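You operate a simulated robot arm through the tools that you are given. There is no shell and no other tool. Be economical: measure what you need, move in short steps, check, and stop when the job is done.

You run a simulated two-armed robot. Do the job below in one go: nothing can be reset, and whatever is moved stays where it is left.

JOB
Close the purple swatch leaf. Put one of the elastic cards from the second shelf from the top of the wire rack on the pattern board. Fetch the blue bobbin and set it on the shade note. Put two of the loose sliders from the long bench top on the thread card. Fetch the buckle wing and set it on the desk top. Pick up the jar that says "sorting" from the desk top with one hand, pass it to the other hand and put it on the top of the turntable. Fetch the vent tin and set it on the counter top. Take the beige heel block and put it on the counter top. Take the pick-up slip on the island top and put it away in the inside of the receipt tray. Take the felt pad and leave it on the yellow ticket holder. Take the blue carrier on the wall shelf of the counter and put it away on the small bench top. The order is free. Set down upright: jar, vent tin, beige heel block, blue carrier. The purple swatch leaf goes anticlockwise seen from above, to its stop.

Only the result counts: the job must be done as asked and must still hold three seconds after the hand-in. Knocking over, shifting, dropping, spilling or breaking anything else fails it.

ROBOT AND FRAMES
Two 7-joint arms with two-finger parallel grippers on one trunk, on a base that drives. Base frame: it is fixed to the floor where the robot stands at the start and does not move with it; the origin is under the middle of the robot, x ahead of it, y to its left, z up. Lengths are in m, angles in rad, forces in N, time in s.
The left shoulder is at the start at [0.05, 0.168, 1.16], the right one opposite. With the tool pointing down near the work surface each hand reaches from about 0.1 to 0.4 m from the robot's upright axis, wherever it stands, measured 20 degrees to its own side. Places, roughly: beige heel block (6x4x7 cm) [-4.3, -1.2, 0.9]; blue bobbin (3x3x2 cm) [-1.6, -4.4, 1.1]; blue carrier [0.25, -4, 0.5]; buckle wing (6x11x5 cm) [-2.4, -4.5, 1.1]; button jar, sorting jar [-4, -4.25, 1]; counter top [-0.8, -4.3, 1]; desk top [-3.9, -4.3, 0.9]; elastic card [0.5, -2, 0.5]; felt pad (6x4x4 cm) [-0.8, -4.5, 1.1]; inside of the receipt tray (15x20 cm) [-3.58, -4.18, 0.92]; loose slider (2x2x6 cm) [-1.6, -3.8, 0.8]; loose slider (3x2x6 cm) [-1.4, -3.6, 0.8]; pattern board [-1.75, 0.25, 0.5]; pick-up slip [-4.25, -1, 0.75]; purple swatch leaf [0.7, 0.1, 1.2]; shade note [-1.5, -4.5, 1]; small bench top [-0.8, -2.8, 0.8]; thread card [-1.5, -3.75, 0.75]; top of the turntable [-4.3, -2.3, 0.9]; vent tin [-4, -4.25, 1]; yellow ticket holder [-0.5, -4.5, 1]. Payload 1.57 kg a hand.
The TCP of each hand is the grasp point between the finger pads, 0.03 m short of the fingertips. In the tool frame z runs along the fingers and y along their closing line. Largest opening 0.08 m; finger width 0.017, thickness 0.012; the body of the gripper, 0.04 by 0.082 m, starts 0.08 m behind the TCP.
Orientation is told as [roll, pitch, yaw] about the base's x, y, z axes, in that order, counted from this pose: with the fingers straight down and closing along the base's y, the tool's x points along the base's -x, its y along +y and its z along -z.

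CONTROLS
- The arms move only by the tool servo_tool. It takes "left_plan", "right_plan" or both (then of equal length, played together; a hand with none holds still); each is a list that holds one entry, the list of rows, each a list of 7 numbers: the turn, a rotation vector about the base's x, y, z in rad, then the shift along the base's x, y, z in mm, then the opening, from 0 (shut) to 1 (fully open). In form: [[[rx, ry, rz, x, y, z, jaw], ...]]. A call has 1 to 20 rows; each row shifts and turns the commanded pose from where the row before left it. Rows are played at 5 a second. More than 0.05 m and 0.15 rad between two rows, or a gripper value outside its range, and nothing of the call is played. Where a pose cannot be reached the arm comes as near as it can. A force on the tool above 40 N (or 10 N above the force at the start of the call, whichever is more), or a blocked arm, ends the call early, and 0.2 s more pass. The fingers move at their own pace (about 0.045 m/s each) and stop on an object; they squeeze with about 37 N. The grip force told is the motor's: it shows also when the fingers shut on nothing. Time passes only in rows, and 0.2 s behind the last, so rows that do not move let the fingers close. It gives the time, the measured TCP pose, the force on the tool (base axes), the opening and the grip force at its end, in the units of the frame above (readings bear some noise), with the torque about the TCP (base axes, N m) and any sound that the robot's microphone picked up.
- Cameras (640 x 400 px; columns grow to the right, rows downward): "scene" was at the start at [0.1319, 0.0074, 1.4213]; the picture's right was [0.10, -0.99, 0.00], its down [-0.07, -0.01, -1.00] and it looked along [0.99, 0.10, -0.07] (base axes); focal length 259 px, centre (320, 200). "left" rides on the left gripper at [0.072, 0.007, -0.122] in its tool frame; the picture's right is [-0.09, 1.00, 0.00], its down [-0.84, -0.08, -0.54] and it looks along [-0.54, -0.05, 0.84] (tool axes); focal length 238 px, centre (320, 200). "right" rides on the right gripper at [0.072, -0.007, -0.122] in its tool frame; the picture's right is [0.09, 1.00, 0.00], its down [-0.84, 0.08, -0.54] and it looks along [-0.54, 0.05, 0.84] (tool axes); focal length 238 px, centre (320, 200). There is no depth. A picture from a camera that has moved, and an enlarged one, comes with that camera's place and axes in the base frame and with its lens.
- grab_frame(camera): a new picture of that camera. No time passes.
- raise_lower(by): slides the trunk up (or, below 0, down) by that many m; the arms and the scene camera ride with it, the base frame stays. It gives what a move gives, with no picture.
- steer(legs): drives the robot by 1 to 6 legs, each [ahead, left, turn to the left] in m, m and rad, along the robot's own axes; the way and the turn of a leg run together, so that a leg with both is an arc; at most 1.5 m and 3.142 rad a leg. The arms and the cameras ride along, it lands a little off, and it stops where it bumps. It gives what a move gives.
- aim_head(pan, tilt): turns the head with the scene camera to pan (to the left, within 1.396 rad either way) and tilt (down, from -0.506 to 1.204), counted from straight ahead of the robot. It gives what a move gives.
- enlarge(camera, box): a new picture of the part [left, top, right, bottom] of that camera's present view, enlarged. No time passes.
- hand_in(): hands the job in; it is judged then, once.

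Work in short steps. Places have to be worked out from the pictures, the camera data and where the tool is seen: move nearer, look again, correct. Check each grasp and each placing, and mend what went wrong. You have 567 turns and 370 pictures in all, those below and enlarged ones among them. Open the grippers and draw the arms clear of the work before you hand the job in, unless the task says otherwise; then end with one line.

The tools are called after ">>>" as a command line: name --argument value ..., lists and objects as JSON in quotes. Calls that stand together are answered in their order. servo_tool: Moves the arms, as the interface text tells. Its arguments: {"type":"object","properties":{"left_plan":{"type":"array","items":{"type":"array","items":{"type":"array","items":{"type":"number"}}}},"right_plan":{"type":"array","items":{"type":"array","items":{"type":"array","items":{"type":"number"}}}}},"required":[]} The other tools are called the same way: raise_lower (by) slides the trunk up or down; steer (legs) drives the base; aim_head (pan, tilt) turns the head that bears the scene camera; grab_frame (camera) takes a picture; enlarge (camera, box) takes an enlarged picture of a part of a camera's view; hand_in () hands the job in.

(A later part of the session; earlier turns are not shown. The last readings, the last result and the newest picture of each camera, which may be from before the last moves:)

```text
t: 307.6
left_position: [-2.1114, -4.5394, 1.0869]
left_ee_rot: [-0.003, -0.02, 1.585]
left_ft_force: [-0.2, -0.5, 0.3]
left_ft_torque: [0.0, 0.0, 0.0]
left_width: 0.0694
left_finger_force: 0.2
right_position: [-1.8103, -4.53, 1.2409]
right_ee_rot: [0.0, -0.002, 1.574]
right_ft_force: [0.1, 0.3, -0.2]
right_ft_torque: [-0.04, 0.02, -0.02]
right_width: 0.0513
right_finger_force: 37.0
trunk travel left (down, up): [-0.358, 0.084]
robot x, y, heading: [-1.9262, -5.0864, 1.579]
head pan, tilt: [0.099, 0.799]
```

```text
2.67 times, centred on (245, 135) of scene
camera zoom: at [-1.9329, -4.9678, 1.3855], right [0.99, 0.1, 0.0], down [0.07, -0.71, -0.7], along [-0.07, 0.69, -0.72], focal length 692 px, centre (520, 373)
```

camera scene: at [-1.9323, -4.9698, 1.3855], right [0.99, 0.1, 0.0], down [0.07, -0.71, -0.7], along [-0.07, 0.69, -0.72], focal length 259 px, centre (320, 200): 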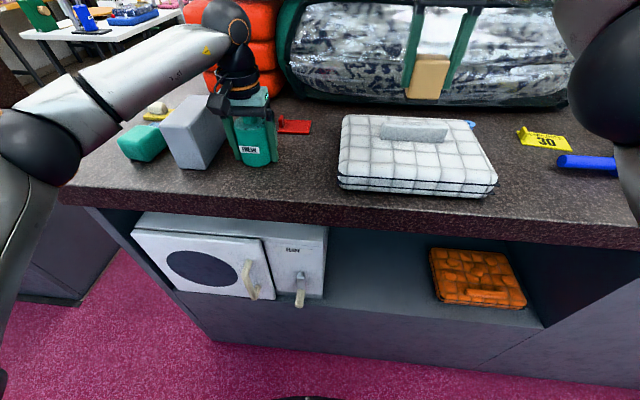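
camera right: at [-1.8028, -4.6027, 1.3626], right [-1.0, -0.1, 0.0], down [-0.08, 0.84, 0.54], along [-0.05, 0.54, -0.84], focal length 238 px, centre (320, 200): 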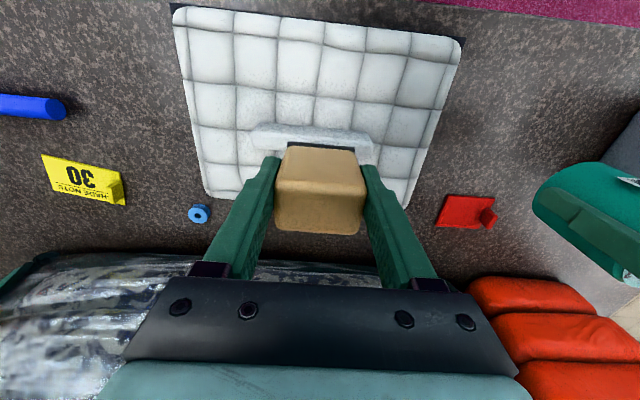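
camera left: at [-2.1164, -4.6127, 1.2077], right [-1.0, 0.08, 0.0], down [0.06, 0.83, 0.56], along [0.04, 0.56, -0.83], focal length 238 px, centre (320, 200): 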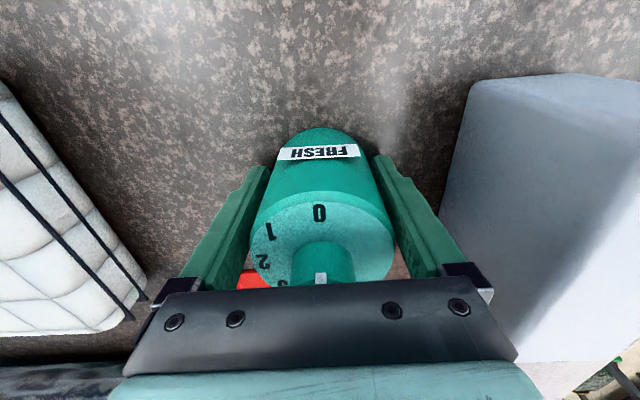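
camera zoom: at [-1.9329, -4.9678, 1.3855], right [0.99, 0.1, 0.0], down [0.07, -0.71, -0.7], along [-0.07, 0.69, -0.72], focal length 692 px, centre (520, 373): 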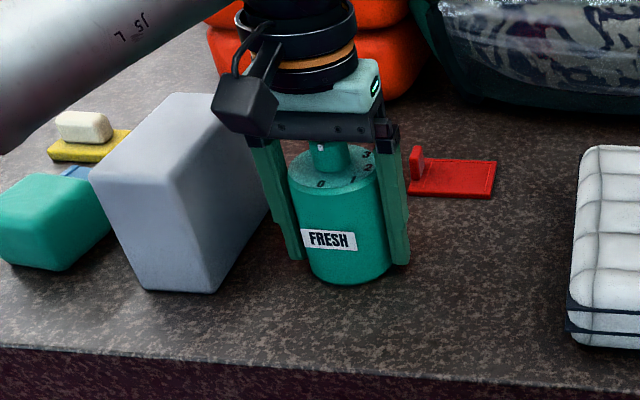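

Forces are gone, the tin stands upright and the grey block has not moved. I rise straight up with the jaw unchanged.

>>> servo_tool --left_plan '[[[0, 0, 0, 0, 0, 10, 0.88], [0, 0, 0, 0, 0, 15, 0.88], [0, 0, 0, 0, 0, 20, 0.88], [0, 0, 0, 0, 0, 30, 0.88], [0, 0, 0, 0, 0, 40, 0.88], [0, 0, 0, 0, 0, 40, 1]]]'

>>> grab_frame --camera "scene"

```text
t: 309.0
left_position: [-2.1058, -4.5364, 1.2424]
left_ee_rot: [-0.003, -0.021, 1.583]
left_ft_force: [-0.2, -0.4, -1.0]
left_ft_torque: [0.02, -0.03, 0.01]
left_width: 0.0801
left_finger_force: 0.0
right_position: [-1.8087, -4.53, 1.2407]
right_ee_rot: [-0.001, -0.004, 1.574]
right_ft_force: [-0.1, -0.4, -0.7]
right_ft_torque: [0.01, 0.01, -0.01]
right_width: 0.0514
right_finger_force: 37.1
trunk travel left (down, up): [-0.358, 0.084]
robot x, y, heading: [-1.9243, -5.0872, 1.576]
head pan, tilt: [0.099, 0.799]
```

```text
250 pictures are left
camera scene: at [-1.9319, -4.9686, 1.3856], right [0.99, 0.1, 0.0], down [0.07, -0.71, -0.7], along [-0.07, 0.69, -0.72], focal length 259 px, centre (320, 200)
```

scene: 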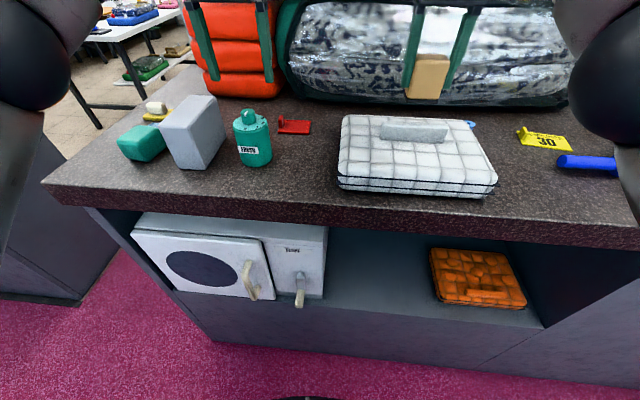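

The tin is standing well. I draw the left hand back and bring the right hand with the heel block over x≈−1.98.

>>> servo_tool --left_plan '[[[0, 0, 0, -10, -40, 0, 1], [0, 0, 0, -10, -40, 0, 1], [0, 0, 0, -10, -40, 0, 1], [0, 0, 0, 0, -40, 0, 1], [0, 0, 0, 0, 0, 0, 1], [0, 0, 0, 0, 0, 0, 1], [0, 0, 0, 0, 0, 0, 1], [0, 0, 0, 0, 0, 0, 1], [0, 0, 0, 0, 0, 0, 1], [0, 0, 0, 0, 0, 0, 1]]]' --right_plan '[[[0, 0, 0, 0, 0, 0, 0], [0, 0, 0, 0, 0, 0, 0], [0, 0, 0, -40, -5, 0, 0], [0, 0, 0, -40, -5, 0, 0], [0, 0, 0, -45, -5, 0, 0], [0, 0, 0, -45, -5, 0, 0], [0, 0, 0, 0, 0, -40, 0], [0, 0, 0, 0, 0, -40, 0], [0, 0, 0, 0, 0, -40, 0], [0, 0, 0, 0, 0, 0, 0]]]'

>>> grab_frame --camera "scene"

>>> grab_frame --camera "right"

```text
t: 311.0
left_position: [-2.1378, -4.7014, 1.2412]
left_ee_rot: [-0.006, -0.02, 1.585]
left_ft_force: [-1.2, 0.2, 0.2]
left_ft_torque: [-0.03, 0.0, 0.01]
left_width: 0.0799
left_finger_force: 0.1
right_position: [-1.9469, -4.582, 1.1398]
right_ee_rot: [0.015, -0.025, 1.568]
right_ft_force: [2.4, -9.0, 20.1]
right_ft_torque: [-0.47, -0.7, -0.29]
right_width: 0.0514
right_finger_force: 37.0
right hand out of reach, approached as far as the arm can: row 3, 4, 5, 6
trunk travel left (down, up): [-0.358, 0.084]
robot x, y, heading: [-1.9268, -5.0871, 1.572]
head pan, tilt: [0.099, 0.799]
stopped in row 9 (right hand): the force on the tool passed its limit (the readings are from after the stop); the commanded pose is now the measured one
```

```text
249 pictures are left
camera scene: at [-1.9328, -4.9697, 1.3859], right [0.99, 0.1, 0.0], down [0.07, -0.71, -0.7], along [-0.07, 0.69, -0.72], focal length 259 px, centre (320, 200)
```

scene: 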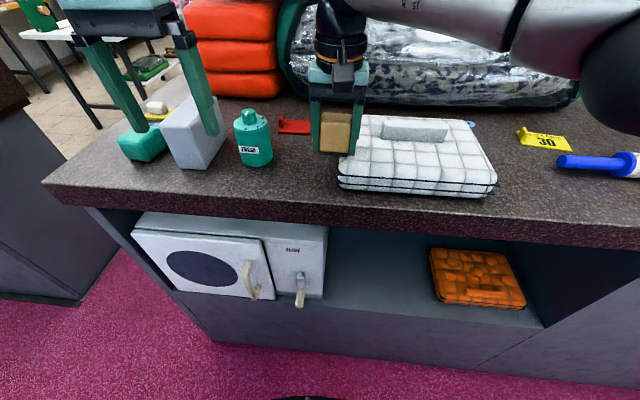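

```text
248 pictures are left
camera right: at [-1.9395, -4.6565, 1.26], right [-1.0, -0.09, 0.01], down [-0.07, 0.82, 0.56], along [-0.06, 0.56, -0.83], focal length 238 px, centre (320, 200)
```

right: 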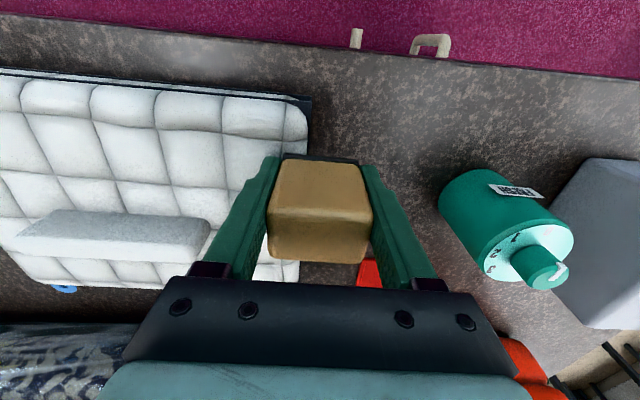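

The block touched the white quilted mat because the right hand could not reach far enough left. I lift it off, then strafe the robot left 8 cm.

>>> servo_tool --right_plan '[[[0, 0, 0, 0, 0, 20, 0], [0, 0.02, 0, 0, 0, 30, 0], [-0.015, 0, 0, 0, 0, 20, 0], [0, 0, 0, 0, 0, 0, 0]]]'

>>> steer --legs '[[0, 0.08, 0]]'

>>> grab_frame --camera "right"

>>> grab_frame --camera "scene"

```text
t: 312.0
left_position: [-2.137, -4.7004, 1.2405]
left_ee_rot: [-0.003, -0.022, 1.586]
left_ft_force: [0.2, 0.7, 0.7]
left_ft_torque: [0.01, 0.03, 0.02]
left_width: 0.0798
left_finger_force: 0.1
right_position: [-1.9475, -4.5811, 1.2079]
right_ee_rot: [0.032, -0.007, 1.567]
right_ft_force: [0.0, 0.5, -0.4]
right_ft_torque: [-0.02, 0.0, -0.02]
right_width: 0.0514
right_finger_force: 37.1
trunk travel left (down, up): [-0.358, 0.084]
robot x, y, heading: [-1.9239, -5.087, 1.577]
head pan, tilt: [0.099, 0.799]
```

```text
t: 313.1
left_position: [-2.2163, -4.7008, 1.2406]
left_ee_rot: [-0.006, -0.022, 1.586]
left_ft_force: [-0.3, -1.1, 0.3]
left_ft_torque: [0.02, -0.03, -0.01]
left_width: 0.0798
left_finger_force: 0.1
right_position: [-2.0275, -4.581, 1.2075]
right_ee_rot: [0.031, -0.009, 1.567]
right_ft_force: [-1.4, -0.3, 0.0]
right_ft_torque: [0.0, -0.01, 0.0]
right_width: 0.051
right_finger_force: 36.9
trunk travel left (down, up): [-0.358, 0.084]
robot x, y, heading: [-2.0033, -5.086, 1.577]
head pan, tilt: [0.099, 0.799]
```

```text
247 pictures are left
camera right: at [-2.016, -4.6543, 1.3279], right [-1.0, -0.09, 0.03], down [-0.06, 0.83, 0.55], along [-0.07, 0.55, -0.83], focal length 238 px, centre (320, 200)
```

right: 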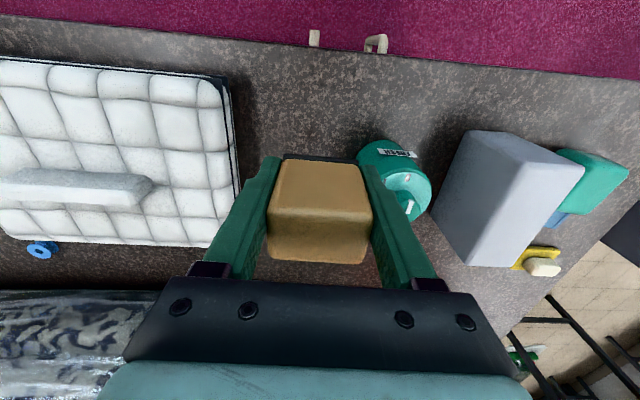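

```text
246 pictures are left
camera scene: at [-2.0115, -4.9681, 1.3856], right [0.99, 0.1, 0.0], down [0.07, -0.71, -0.7], along [-0.07, 0.69, -0.72], focal length 259 px, centre (320, 200)
```

scene: 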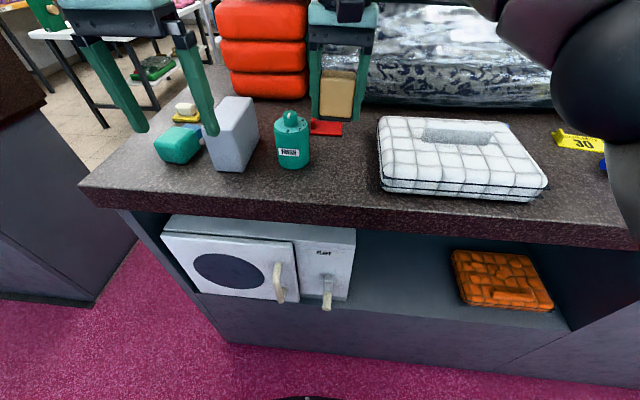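

I centre the block between tin and mat (x≈−2.003), level the hand, and lower.

>>> servo_tool --right_plan '[[[0, -0.015, 0, 12, 3, 0, 0], [0, -0.016, 0, 12, 3, 0, 0], [0, 0, 0, 0, 0, -30, 0], [0, 0, 0, 0, 0, -30, 0], [0, 0, 0, 0, 0, -25, 0], [0, 0, 0, 0, 0, 0, 0]]]'

>>> grab_frame --camera "right"

>>> enlarge --camera "scene" --box '[240, 60, 440, 220]'

```text
t: 314.5
left_position: [-2.2155, -4.7006, 1.241]
left_ee_rot: [-0.005, -0.02, 1.584]
left_ft_force: [-0.7, -0.1, 0.3]
left_ft_torque: [0.01, 0.01, 0.01]
left_width: 0.08
left_finger_force: 0.1
right_position: [-2.0037, -4.5746, 1.1231]
right_ee_rot: [0.002, -0.009, 1.566]
right_ft_force: [0.1, 0.0, -0.6]
right_ft_torque: [0.01, -0.02, -0.01]
right_width: 0.0511
right_finger_force: 36.6
trunk travel left (down, up): [-0.358, 0.084]
robot x, y, heading: [-2.0002, -5.0883, 1.572]
head pan, tilt: [0.099, 0.799]
```

```text
245 pictures are left
camera right: at [-1.9963, -4.6478, 1.2443], right [-1.0, -0.09, 0.0], down [-0.07, 0.83, 0.55], along [-0.05, 0.55, -0.84], focal length 238 px, centre (320, 200)
```

right: 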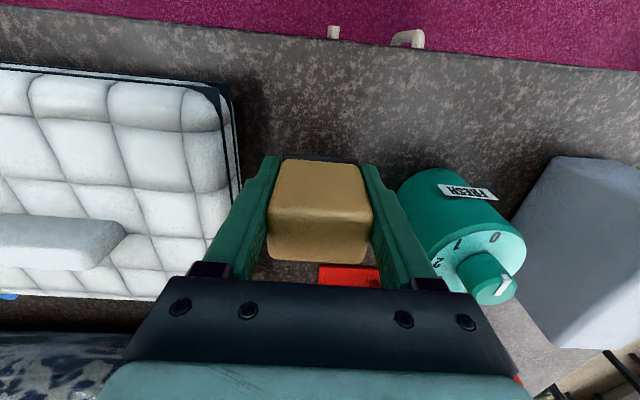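

```text
2.50 times, centred on (340, 140) of scene
camera zoom: at [-2.0107, -4.9684, 1.3856], right [0.99, 0.1, 0.0], down [0.07, -0.71, -0.7], along [-0.07, 0.69, -0.72], focal length 649 px, centre (270, 350)
```

zoom: 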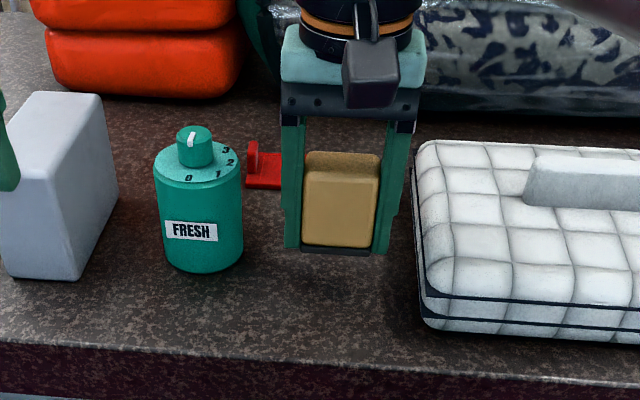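

Clear on both sides. I lower gently to contact.

>>> servo_tool --right_plan '[[[0, 0, 0, 0, 0, -12, 0], [0, 0, 0, 0, 0, -10, 0], [0, 0, 0, 0, 0, -6, 0], [0, 0, 0, 0, 0, -4, 0], [0, 0, 0, 0, 0, -4, 0]]]'

```text
t: 315.7
left_position: [-2.2168, -4.7007, 1.241]
left_ee_rot: [-0.003, -0.022, 1.585]
left_ft_force: [0.0, -0.1, -0.2]
left_ft_torque: [-0.01, -0.02, 0.02]
left_width: 0.0799
left_finger_force: 0.0
right_position: [-2.0017, -4.5757, 1.086]
right_ee_rot: [0.002, -0.009, 1.565]
right_ft_force: [0.0, -0.6, -0.8]
right_ft_torque: [0.01, 0.0, 0.02]
right_width: 0.0511
right_finger_force: 37.1
trunk travel left (down, up): [-0.358, 0.084]
robot x, y, heading: [-2.0055, -5.0877, 1.571]
head pan, tilt: [0.099, 0.799]
```

>>> servo_tool --right_plan '[[[0, 0, 0, 0, 0, -4, 0], [0, 0, 0, 0, 0, -3, 0], [0, 0, 0, 0, 0, -3, 0], [0, 0, 0, 0, 0, -3, 0]]]'

>>> enlarge --camera "scene" --box '[240, 60, 440, 220]'

```text
t: 316.8
left_position: [-2.2156, -4.7028, 1.2409]
left_ee_rot: [-0.006, -0.023, 1.583]
left_ft_force: [0.3, 0.2, 0.6]
left_ft_torque: [-0.01, -0.03, 0.0]
left_width: 0.0801
left_finger_force: 0.0
right_position: [-1.9998, -4.5759, 1.0795]
right_ee_rot: [0.005, -0.02, 1.565]
right_ft_force: [2.1, -7.2, 12.7]
right_ft_torque: [-0.33, -0.46, -0.3]
right_width: 0.0514
right_finger_force: 37.0
trunk travel left (down, up): [-0.358, 0.084]
robot x, y, heading: [-2.002, -5.0875, 1.577]
head pan, tilt: [0.099, 0.799]
stopped in row 4 (right hand): the force on the tool passed its limit (the readings are from after the stop); the commanded pose is now the measured one
```

```text
2.50 times, centred on (340, 140) of scene
camera zoom: at [-2.0103, -4.9702, 1.3855], right [0.99, 0.1, 0.0], down [0.07, -0.71, -0.7], along [-0.07, 0.69, -0.72], focal length 649 px, centre (270, 350)
```

zoom: 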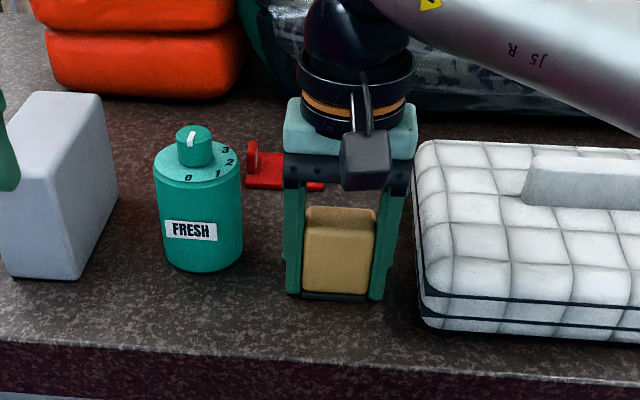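

Contact. I ease 2 mm and open partly, then lift off.

>>> servo_tool --right_plan '[[[0, 0, 0, 0, 0, 2, 0], [0, 0, 0, 0, 0, 0, 0.8], [0, 0, 0, 0, 0, 0, 0.8], [0, 0, 0, 0, 0, 0, 0.8]]]'

>>> servo_tool --right_plan '[[[0, 0, 0, 0, 0, 10, 0.8], [0, 0, 0, 0, 0, 20, 0.8], [0, 0, 0, 0, 0, 35, 0.8], [0, 0, 0, 0, 0, 45, 0.8], [0, 0, 0, 0, 0, 45, 1]]]'

>>> grab_frame --camera "scene"

```text
t: 317.8
left_position: [-2.2168, -4.7011, 1.2411]
left_ee_rot: [-0.004, -0.021, 1.586]
left_ft_force: [0.5, 0.2, -0.2]
left_ft_torque: [0.03, 0.02, 0.01]
left_width: 0.0798
left_finger_force: 0.0
right_position: [-2.004, -4.5734, 1.0799]
right_ee_rot: [0.005, -0.019, 1.567]
right_ft_force: [-6.0, -2.5, 6.3]
right_ft_torque: [-0.1, -0.08, -0.19]
right_width: 0.0587
right_finger_force: 0.0
trunk travel left (down, up): [-0.358, 0.084]
robot x, y, heading: [-2.0022, -5.0898, 1.577]
head pan, tilt: [0.099, 0.799]
```

```text
t: 319.0
left_position: [-2.2166, -4.7008, 1.2413]
left_ee_rot: [-0.005, -0.022, 1.586]
left_ft_force: [0.4, 0.1, -0.6]
left_ft_torque: [-0.03, 0.01, -0.01]
left_width: 0.0802
left_finger_force: 0.0
right_position: [-2.0043, -4.5755, 1.2331]
right_ee_rot: [0.004, -0.017, 1.566]
right_ft_force: [0.9, -0.1, -0.1]
right_ft_torque: [0.03, -0.02, -0.01]
right_width: 0.0797
right_finger_force: 0.0
trunk travel left (down, up): [-0.358, 0.084]
robot x, y, heading: [-2.0039, -5.0865, 1.579]
head pan, tilt: [0.099, 0.799]
```

```text
242 pictures are left
camera scene: at [-2.0113, -4.9689, 1.3856], right [0.99, 0.1, 0.0], down [0.07, -0.71, -0.7], along [-0.07, 0.69, -0.72], focal length 259 px, centre (320, 200)
```

scene: 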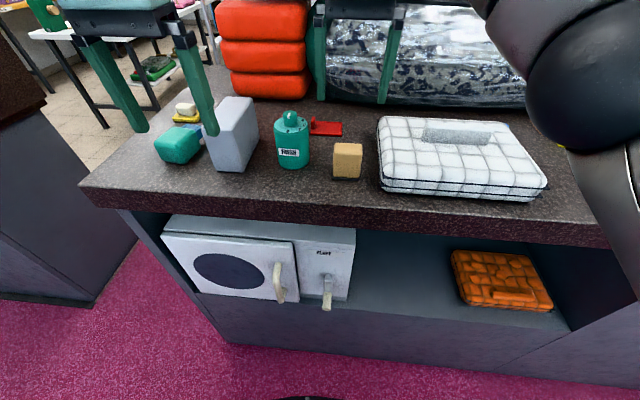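

Tin and heel block both stand on the counter. Next the bobbin: I strafe right to x≈−1.6 and move in a little.

>>> steer --legs '[[0, -0.4, -0.005], [0.1, 0, 0]]'

>>> grab_frame --camera "scene"

>>> grab_frame --camera "right"

```text
t: 322.2
left_position: [-1.8066, -4.6013, 1.2406]
left_ee_rot: [-0.005, -0.019, 1.573]
left_ft_force: [0.1, 0.1, -0.2]
left_ft_torque: [-0.03, -0.01, 0.02]
left_width: 0.0801
left_finger_force: 0.1
right_position: [-1.5929, -4.476, 1.2329]
right_ee_rot: [0.004, -0.017, 1.557]
right_ft_force: [1.2, -0.1, 0.2]
right_ft_torque: [-0.01, 0.0, 0.01]
right_width: 0.0799
right_finger_force: 0.0
trunk travel left (down, up): [-0.358, 0.084]
robot x, y, heading: [-1.5963, -4.9894, 1.565]
head pan, tilt: [0.099, 0.799]
```

```text
241 pictures are left
camera scene: at [-1.6043, -4.8706, 1.3855], right [1.0, 0.09, 0.0], down [0.07, -0.71, -0.7], along [-0.06, 0.69, -0.72], focal length 259 px, centre (320, 200)
```

scene: 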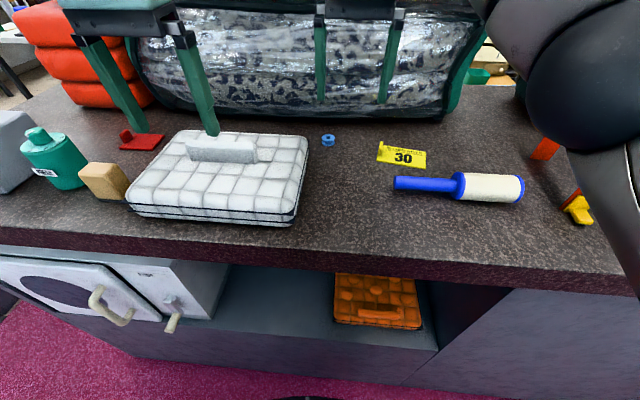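

```text
240 pictures are left
camera right: at [-1.587, -4.5501, 1.3527], right [-1.0, -0.08, 0.0], down [-0.06, 0.83, 0.56], along [-0.05, 0.56, -0.83], focal length 238 px, centre (320, 200)
```

right: 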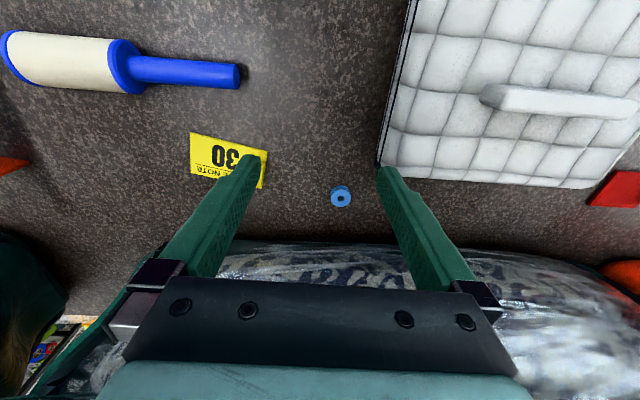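

The bobbin is at about (−1.634, −4.356), top near z 1.065, close to a bag. I tilt the right tool forward by 0.4 rad so the wrist stays away from the bag, and go above the bobbin.

>>> servo_tool --right_plan '[[[0.1, 0, 0, -10, 15, -20, 1], [0.1, 0, 0, -10, 15, -20, 1], [0.1, 0, 0, -10, 15, -20, 1], [0.1, 0, 0, -10, 15, -20, 1], [0, 0, 0, -2, 15, -15, 1], [0, 0, 0, 0, 10, -10, 1], [0, 0, 0, 0, 0, 0, 1]]]'

>>> grab_frame --camera "right"

>>> grab_frame --camera "scene"

```text
t: 323.8
left_position: [-1.8055, -4.6013, 1.24]
left_ee_rot: [-0.006, -0.02, 1.576]
left_ft_force: [0.0, 0.3, -0.5]
left_ft_torque: [0.03, 0.0, -0.01]
left_width: 0.0803
left_finger_force: 0.1
right_position: [-1.6367, -4.3939, 1.1279]
right_ee_rot: [0.011, -0.419, 1.555]
right_ft_force: [0.2, -0.1, 0.0]
right_ft_torque: [0.01, 0.01, -0.01]
right_width: 0.0799
right_finger_force: 0.1
trunk travel left (down, up): [-0.358, 0.084]
robot x, y, heading: [-1.6013, -4.9889, 1.566]
head pan, tilt: [0.099, 0.799]
```

```text
239 pictures are left
camera right: at [-1.6292, -4.5081, 1.2093], right [-1.0, -0.07, -0.03], down [-0.06, 0.54, 0.84], along [-0.05, 0.84, -0.55], focal length 238 px, centre (320, 200)
```

right: 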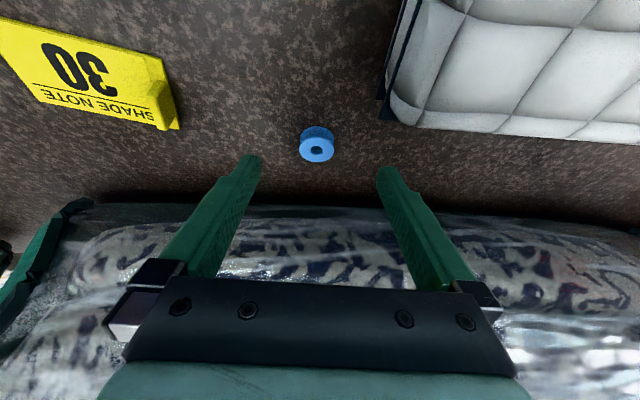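

```text
238 pictures are left
camera scene: at [-1.6043, -4.8716, 1.3856], right [1.0, 0.09, 0.0], down [0.07, -0.71, -0.7], along [-0.06, 0.69, -0.72], focal length 259 px, centre (320, 200)
```

scene: 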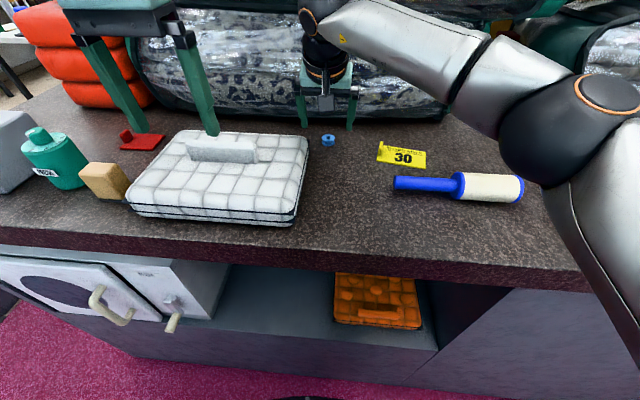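

Aligned in x. The mat's corner is near, so I narrow the jaw to 5 cm, descend onto the bobbin and close.

>>> servo_tool --right_plan '[[[0, 0, 0, 2, 10, 0, 0.65], [0, 0, 0, 1, 8, -10, 0.65], [0, 0, 0, 0, 4, -16, 0.65], [0, 0, 0, 0, 2, -14, 0.65], [0, 0, 0, 0, 0, -7, 0.65], [0, 0, 0, 0, 0, 0, 0.65]]]'

>>> grab_frame --camera "right"

```text
t: 325.2
left_position: [-1.8062, -4.602, 1.2404]
left_ee_rot: [-0.007, -0.021, 1.575]
left_ft_force: [0.6, 0.4, -0.4]
left_ft_torque: [0.0, 0.0, 0.01]
left_width: 0.0799
left_finger_force: 0.1
right_position: [-1.6315, -4.369, 1.0818]
right_ee_rot: [0.009, -0.418, 1.557]
right_ft_force: [-0.4, 0.6, 0.0]
right_ft_torque: [0.0, 0.02, -0.01]
right_width: 0.0521
right_finger_force: 0.0
trunk travel left (down, up): [-0.358, 0.084]
robot x, y, heading: [-1.5974, -4.989, 1.562]
head pan, tilt: [0.099, 0.799]
```

```text
237 pictures are left
camera right: at [-1.6256, -4.4841, 1.1633], right [-1.0, -0.07, -0.03], down [-0.06, 0.55, 0.84], along [-0.05, 0.84, -0.55], focal length 238 px, centre (320, 200)
```

right: 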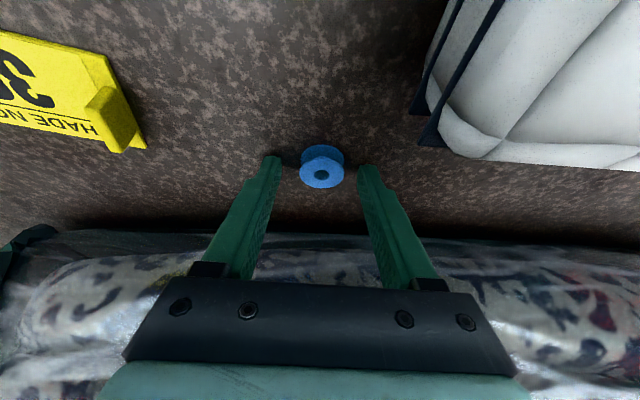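

>>> servo_tool --right_plan '[[[0, 0, 0, 0, 0, -3, 0.65], [0, 0, 0, 0, 0, 0, 0], [0, 0, 0, 0, 0, 0, 0], [0, 0, 0, 0, 0, 0, 0], [0, 0, 0, 0, 0, 0, 0]]]'

>>> grab_frame --camera "right"

```text
t: 326.4
left_position: [-1.8061, -4.603, 1.2423]
left_ee_rot: [-0.004, -0.023, 1.574]
left_ft_force: [0.8, 0.9, 0.2]
left_ft_torque: [0.0, 0.0, -0.05]
left_width: 0.0801
left_finger_force: 0.0
right_position: [-1.6309, -4.3676, 1.0805]
right_ee_rot: [0.01, -0.423, 1.553]
right_ft_force: [3.6, 2.4, 17.8]
right_ft_torque: [0.15, -0.44, -0.01]
right_width: 0.0259
right_finger_force: 35.7
trunk travel left (down, up): [-0.358, 0.084]
robot x, y, heading: [-1.6014, -4.9857, 1.56]
head pan, tilt: [0.099, 0.799]
```

```text
236 pictures are left
camera right: at [-1.6243, -4.484, 1.162], right [-1.0, -0.07, -0.03], down [-0.06, 0.54, 0.84], along [-0.04, 0.84, -0.54], focal length 238 px, centre (320, 200)
```

right: 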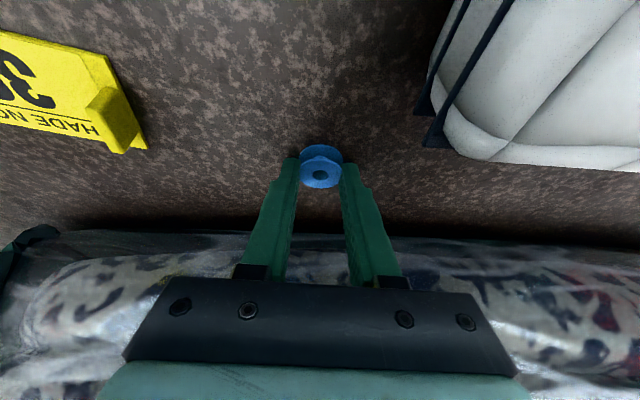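

The bobbin is gripped (2.6 cm). I lift it 6 cm and look closely at the shade note.

>>> servo_tool --right_plan '[[[0, 0, 0, 0, 0, 15, 0], [0, 0, 0, 0, -5, 25, 0], [0, 0, 0, 0, -10, 25, 0], [0, 0, 0, 0, 0, 0, 0]]]'

>>> enlarge --camera "scene" --box '[290, 100, 450, 200]'

>>> grab_frame --camera "right"

```text
t: 327.4
left_position: [-1.8069, -4.6025, 1.2414]
left_ee_rot: [-0.005, -0.022, 1.573]
left_ft_force: [1.8, 0.0, -0.5]
left_ft_torque: [0.01, 0.0, 0.0]
left_width: 0.0801
left_finger_force: 0.0
right_position: [-1.6328, -4.3848, 1.1421]
right_ee_rot: [0.012, -0.416, 1.556]
right_ft_force: [-0.3, 0.0, 0.6]
right_ft_torque: [0.0, -0.02, 0.04]
right_width: 0.0242
right_finger_force: 36.0
trunk travel left (down, up): [-0.358, 0.084]
robot x, y, heading: [-1.5985, -4.9897, 1.565]
head pan, tilt: [0.099, 0.799]
```

```text
4.00 times, centred on (370, 150) of scene
camera zoom: at [-1.6043, -4.8713, 1.3855], right [1.0, 0.09, 0.0], down [0.07, -0.71, -0.7], along [-0.06, 0.69, -0.72], focal length 1038 px, centre (120, 400)
```

zoom: 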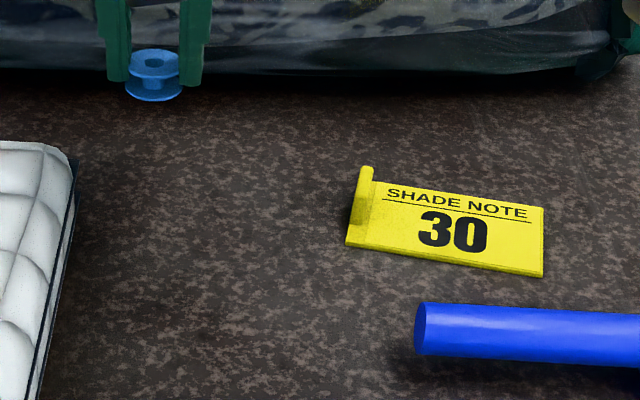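

```text
234 pictures are left
camera right: at [-1.6262, -4.4998, 1.2247], right [-1.0, -0.07, -0.03], down [-0.06, 0.55, 0.84], along [-0.05, 0.83, -0.55], focal length 238 px, centre (320, 200)
```

right: 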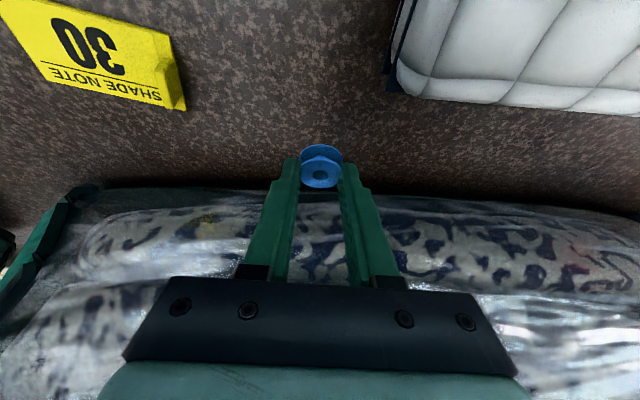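

The note covers x −1.52…−1.42, y −4.44…−4.38, with a ridge at its left edge. I carry the bobbin over its middle.

>>> servo_tool --right_plan '[[[0, 0, 0, 43, -8, 0, 0], [0, 0, 0, 43, -7, 0, 0], [0, 0, 0, 43, -7, 0, 0], [0, 0, 0, 43, -7, 0, 0], [0, 0, 0, 0, 0, -25, 0], [0, 0, 0, 0, 0, -15, 0], [0, 0, 0, 0, 0, 0, 0]]]'

>>> grab_frame --camera "right"

>>> enlarge --camera "scene" --box '[330, 80, 490, 200]'

```text
t: 329.0
left_position: [-1.8056, -4.6028, 1.2399]
left_ee_rot: [-0.005, -0.021, 1.575]
left_ft_force: [1.2, 1.1, -0.5]
left_ft_torque: [0.02, -0.01, 0.03]
left_width: 0.0799
left_finger_force: 0.1
right_position: [-1.4614, -4.4117, 1.1045]
right_ee_rot: [0.009, -0.42, 1.555]
right_ft_force: [-0.1, 0.0, 0.0]
right_ft_torque: [0.0, 0.01, 0.0]
right_width: 0.0244
right_finger_force: 36.0
trunk travel left (down, up): [-0.358, 0.084]
robot x, y, heading: [-1.599, -4.9891, 1.562]
head pan, tilt: [0.099, 0.799]
```

```text
233 pictures are left
camera right: at [-1.4535, -4.5267, 1.1861], right [-1.0, -0.07, -0.03], down [-0.06, 0.55, 0.84], along [-0.05, 0.84, -0.55], focal length 238 px, centre (320, 200)
```

right: 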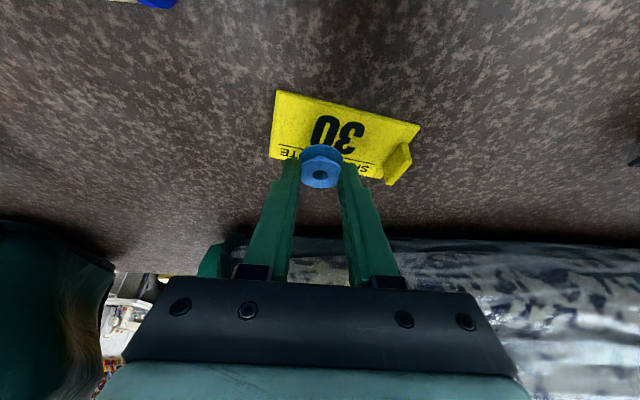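

```text
3.33 times, centred on (410, 140) of scene
camera zoom: at [-1.6044, -4.8715, 1.3856], right [1.0, 0.09, 0.0], down [0.07, -0.71, -0.7], along [-0.06, 0.69, -0.72], focal length 865 px, centre (20, 400)
```

zoom: 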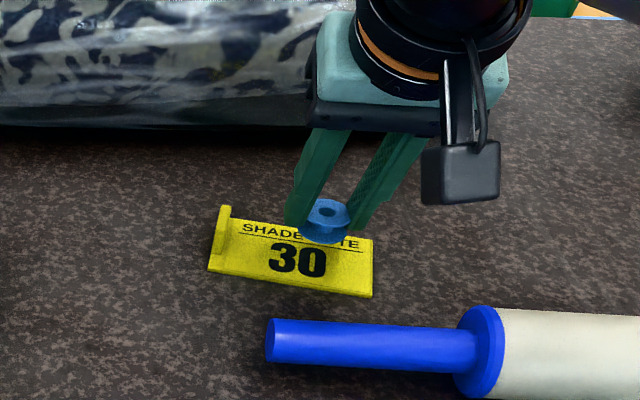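

The bobbin will come down at the note's middle. I lower and release.

>>> servo_tool --right_plan '[[[0, 0, 0, -2, -4, -10, 0], [0, 0, 0, 0, 0, -5, 0], [0, 0, 0, 0, 0, -3, 0], [0, 0, 0, 0, 0, -3, 0]]]'

>>> grab_frame --camera "right"

```text
t: 330.0
left_position: [-1.8059, -4.6037, 1.2416]
left_ee_rot: [-0.005, -0.021, 1.573]
left_ft_force: [-0.3, -0.1, -0.2]
left_ft_torque: [0.03, -0.01, 0.01]
left_width: 0.08
left_finger_force: 0.1
right_position: [-1.4624, -4.4163, 1.0835]
right_ee_rot: [0.012, -0.422, 1.554]
right_ft_force: [2.8, -2.0, 8.3]
right_ft_torque: [-0.01, -0.24, -0.05]
right_width: 0.0246
right_finger_force: 36.5
trunk travel left (down, up): [-0.358, 0.084]
robot x, y, heading: [-1.5994, -4.9918, 1.567]
head pan, tilt: [0.099, 0.799]
```

```text
231 pictures are left
camera right: at [-1.4561, -4.5316, 1.165], right [-1.0, -0.07, -0.03], down [-0.06, 0.54, 0.84], along [-0.05, 0.84, -0.54], focal length 238 px, centre (320, 200)
```

right: 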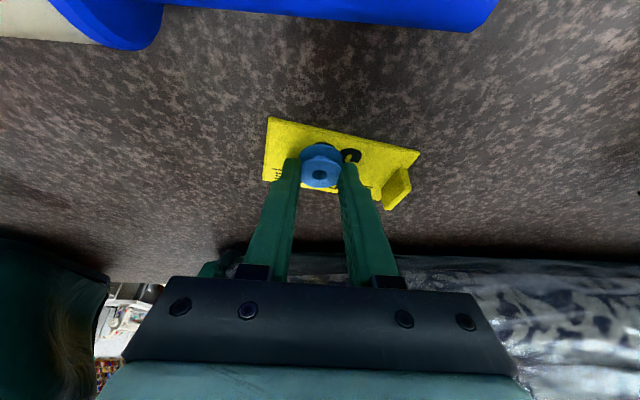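

Contact with the note (8 N). I open to 5 cm and withdraw up along the tool.

>>> servo_tool --right_plan '[[[0, 0, 0, 0, 0, 1, 0.1], [0, 0, 0, 0, 0, 0, 0.45], [0, 0, 0, 0, 0, 0, 0.5], [0, 0, 0, 0, 0, 0, 0.5], [0, 0, 0, 0, -5, 12, 0.55], [0, 0, 0, 0, -15, 35, 0.6], [0, 0, 0, 0, -20, 40, 0.8], [0, 0, 0, 0, -20, 40, 1]]]'

>>> enlarge --camera "scene" --box '[330, 80, 490, 200]'

```text
t: 331.8
left_position: [-1.8065, -4.6022, 1.2404]
left_ee_rot: [-0.005, -0.021, 1.574]
left_ft_force: [0.3, 0.6, -0.6]
left_ft_torque: [0.01, 0.03, 0.0]
left_width: 0.0802
left_finger_force: 0.0
right_position: [-1.462, -4.476, 1.2088]
right_ee_rot: [0.009, -0.416, 1.554]
right_ft_force: [-0.3, -0.5, 0.3]
right_ft_torque: [-0.01, -0.01, 0.02]
right_width: 0.0801
right_finger_force: 0.1
trunk travel left (down, up): [-0.358, 0.084]
robot x, y, heading: [-1.5968, -4.9899, 1.568]
head pan, tilt: [0.099, 0.799]
```

```text
3.33 times, centred on (410, 140) of scene
camera zoom: at [-1.6045, -4.872, 1.3856], right [1.0, 0.09, 0.0], down [0.07, -0.71, -0.7], along [-0.06, 0.69, -0.72], focal length 865 px, centre (20, 400)
```

zoom: 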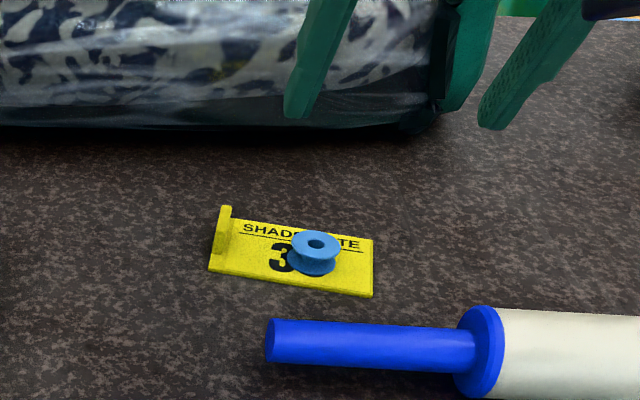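

The bobbin sits on the shade note. I back up a bit and strafe right towards the felt pad.

>>> steer --legs '[[-0.15, 0, 0], [0, -0.85, 0]]'

>>> aim_head --pan 0 --tilt 0.6

>>> grab_frame --camera "scene"

```text
t: 337.4
left_position: [-0.9341, -4.7573, 1.2417]
left_ee_rot: [-0.005, -0.022, 1.565]
left_ft_force: [0.8, 0.1, 0.0]
left_ft_torque: [-0.01, 0.02, -0.01]
left_width: 0.0802
left_finger_force: 0.0
right_position: [-0.5884, -4.6312, 1.2072]
right_ee_rot: [0.01, -0.419, 1.548]
right_ft_force: [-0.5, -0.5, 0.4]
right_ft_torque: [-0.02, 0.02, -0.01]
right_width: 0.0802
right_finger_force: 0.1
trunk travel left (down, up): [-0.358, 0.084]
robot x, y, heading: [-0.7302, -5.1437, 1.553]
head pan, tilt: [0.099, 0.799]
```

```text
t: 338.1
left_position: [-0.934, -4.7568, 1.242]
left_ee_rot: [-0.004, -0.021, 1.564]
left_ft_force: [1.1, -0.1, -0.4]
left_ft_torque: [0.0, -0.01, 0.0]
left_width: 0.08
left_finger_force: 0.1
right_position: [-0.5885, -4.6315, 1.2084]
right_ee_rot: [0.01, -0.418, 1.547]
right_ft_force: [-0.2, 0.3, 0.1]
right_ft_torque: [-0.02, 0.01, -0.03]
right_width: 0.0801
right_finger_force: 0.1
trunk travel left (down, up): [-0.358, 0.084]
robot x, y, heading: [-0.7302, -5.147, 1.557]
head pan, tilt: [0.0, 0.6]
```

```text
229 pictures are left
camera scene: at [-0.7262, -5.0193, 1.4024], right [1.0, -0.02, 0.0], down [-0.01, -0.57, -0.82], along [0.01, 0.82, -0.57], focal length 259 px, centre (320, 200)
```

scene: 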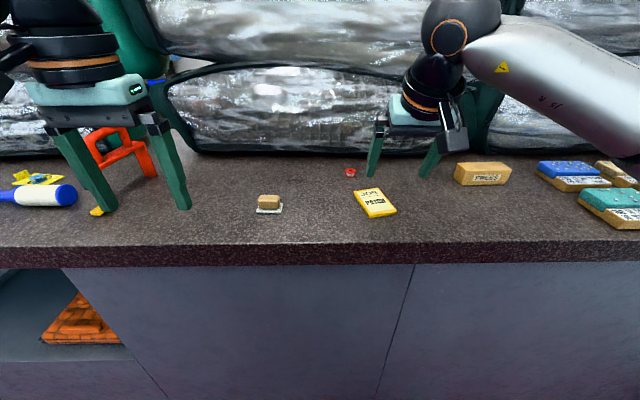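

>>> enlarge --camera "scene" --box '[220, 140, 420, 260]'

>>> enlarge --camera "scene" --box '[430, 140, 640, 260]'

```text
3.20 times, centred on (320, 200) of scene
camera zoom: at [-0.7262, -5.0193, 1.4024], right [1.0, -0.02, 0.0], down [-0.01, -0.57, -0.82], along [0.01, 0.82, -0.57], focal length 830 px, centre (320, 200)
```

zoom: 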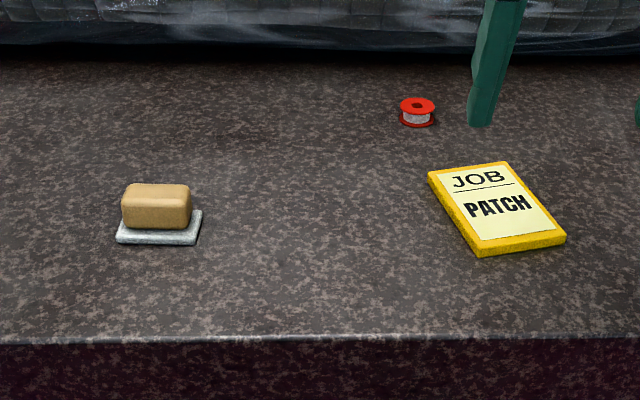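

```text
3.05 times, centred on (535, 200) of scene
camera zoom: at [-0.7262, -5.0193, 1.4024], right [1.0, -0.02, 0.0], down [-0.01, -0.57, -0.82], along [0.01, 0.82, -0.57], focal length 791 px, centre (-335, 200)
```

zoom: 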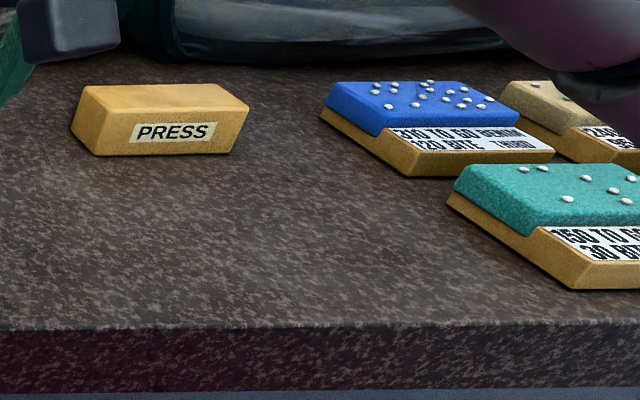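

The felt pad (beige grip on a grey slab) is at about (−0.833, −4.543) and the yellow JOB ticket holder at (−0.595, −4.54). I move in and bring the left hand above the pad.

>>> steer --legs '[[0.09, 0, 0.014]]'

>>> servo_tool --left_plan '[[[0, 0, 0, 20, 20, -15, 1], [0, 0, 0, 25, 30, -15, 1], [0, 0, 0, 25, 30, -15, 1], [0, 0, 0, 25, 30, -15, 1], [0, 0, 0, 0, 10, -15, 1], [0, 0, 0, 0, 0, 0, 1]]]'

>>> grab_frame --camera "left"

>>> grab_frame --camera "scene"

```text
t: 339.2
left_position: [-0.94, -4.6683, 1.24]
left_ee_rot: [-0.005, -0.022, 1.582]
left_ft_force: [-0.9, 0.8, -0.4]
left_ft_torque: [0.02, 0.0, -0.03]
left_width: 0.0802
left_finger_force: 0.0
right_position: [-0.5969, -4.5389, 1.2084]
right_ee_rot: [0.011, -0.416, 1.56]
right_ft_force: [-0.3, 0.6, 1.1]
right_ft_torque: [0.01, 0.01, 0.03]
right_width: 0.0801
right_finger_force: 0.1
trunk travel left (down, up): [-0.358, 0.084]
robot x, y, heading: [-0.7293, -5.0577, 1.572]
head pan, tilt: [0.0, 0.6]
```

```text
t: 340.6
left_position: [-0.8453, -4.5485, 1.1634]
left_ee_rot: [-0.007, -0.022, 1.579]
left_ft_force: [0.1, 0.4, 1.1]
left_ft_torque: [-0.02, 0.02, -0.01]
left_width: 0.0798
left_finger_force: 0.1
right_position: [-0.595, -4.539, 1.2089]
right_ee_rot: [0.011, -0.42, 1.559]
right_ft_force: [0.5, -0.3, 0.3]
right_ft_torque: [-0.02, 0.0, 0.0]
right_width: 0.0802
right_finger_force: 0.2
trunk travel left (down, up): [-0.358, 0.084]
robot x, y, heading: [-0.7255, -5.0526, 1.568]
head pan, tilt: [0.0, 0.6]
```

```text
226 pictures are left
camera left: at [-0.8506, -4.6232, 1.285], right [-1.0, 0.08, 0.0], down [0.07, 0.83, 0.56], along [0.05, 0.56, -0.83], focal length 238 px, centre (320, 200)
```

left: 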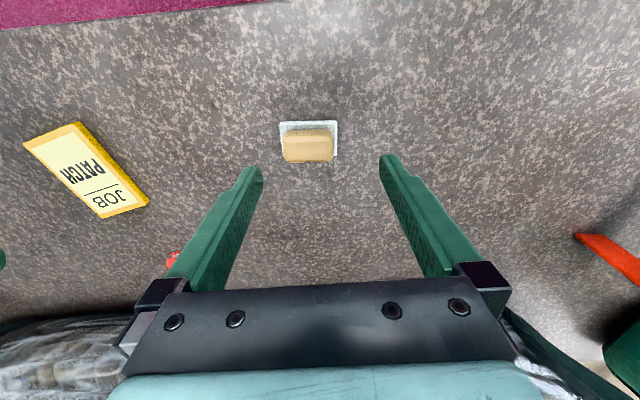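

```text
225 pictures are left
camera scene: at [-0.727, -4.9294, 1.4025], right [1.0, 0.0, 0.0], down [0.0, -0.56, -0.83], along [0.0, 0.83, -0.56], focal length 259 px, centre (320, 200)
```

scene: 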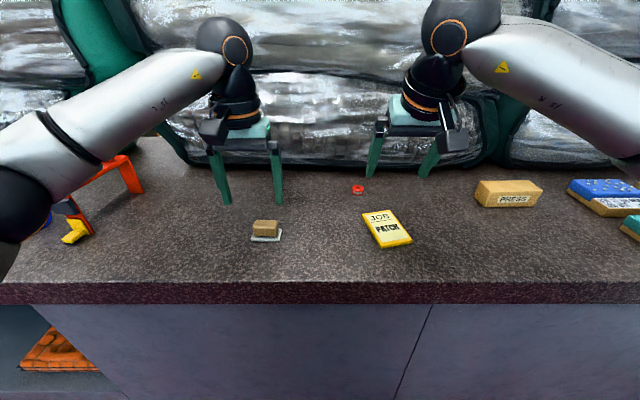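

The pad is at (−0.833, −4.545). I centre, descend to z≈1.094 and close.

>>> servo_tool --left_plan '[[[0, 0.02, 0, 12, 3, -20, 1], [0, 0, 0, 0, 0, -25, 1], [0, 0, 0, 0, 0, -15, 1], [0, 0, 0, 0, 0, -9, 1], [0, 0, 0, 0, 0, 0, 1]]]'

>>> grab_frame --camera "left"

```text
t: 341.8
left_position: [-0.8326, -4.5474, 1.0976]
left_ee_rot: [0.017, -0.02, 1.579]
left_ft_force: [0.2, -0.8, 0.3]
left_ft_torque: [-0.01, 0.0, 0.03]
left_width: 0.0803
left_finger_force: 0.1
right_position: [-0.5959, -4.5394, 1.2081]
right_ee_rot: [0.011, -0.42, 1.559]
right_ft_force: [0.3, 0.7, 0.0]
right_ft_torque: [0.01, 0.01, 0.0]
right_width: 0.0799
right_finger_force: 0.0
trunk travel left (down, up): [-0.358, 0.084]
robot x, y, heading: [-0.7251, -5.0529, 1.568]
head pan, tilt: [0.0, 0.6]
```

```text
224 pictures are left
camera left: at [-0.8357, -4.6217, 1.2174], right [-1.0, 0.08, 0.02], down [0.08, 0.83, 0.56], along [0.03, 0.56, -0.83], focal length 238 px, centre (320, 200)
```

left: 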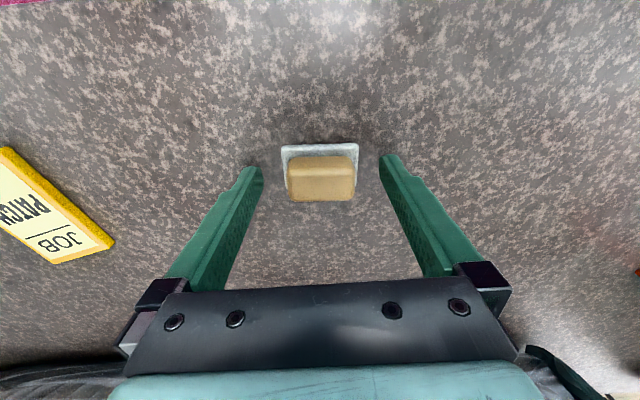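

>>> servo_tool --left_plan '[[[0, 0, 0, 0, 0, -2, 0], [0, 0, 0, 0, 0, 0, 0], [0, 0, 0, 0, 0, 0, 0], [0, 0, 0, 0, 0, 0, 0]]]'

>>> grab_frame --camera "left"

```text
t: 342.8
left_position: [-0.8332, -4.5472, 1.0945]
left_ee_rot: [0.016, -0.022, 1.579]
left_ft_force: [-0.6, 0.0, -0.2]
left_ft_torque: [-0.02, -0.03, -0.04]
left_width: 0.0451
left_finger_force: 31.7
right_position: [-0.5958, -4.539, 1.2093]
right_ee_rot: [0.012, -0.418, 1.56]
right_ft_force: [-0.5, -0.1, 0.1]
right_ft_torque: [-0.01, 0.01, -0.01]
right_width: 0.0799
right_finger_force: 0.0
trunk travel left (down, up): [-0.358, 0.084]
robot x, y, heading: [-0.7271, -5.0547, 1.568]
head pan, tilt: [0.0, 0.6]
```

```text
223 pictures are left
camera left: at [-0.8358, -4.6211, 1.2153], right [-1.0, 0.08, 0.02], down [0.08, 0.83, 0.56], along [0.03, 0.56, -0.83], focal length 238 px, centre (320, 200)
```

left: 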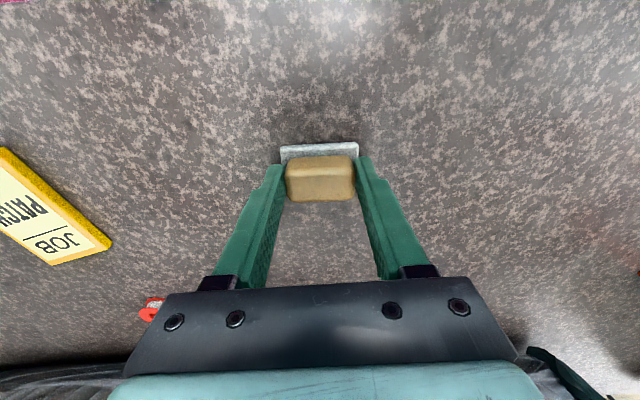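

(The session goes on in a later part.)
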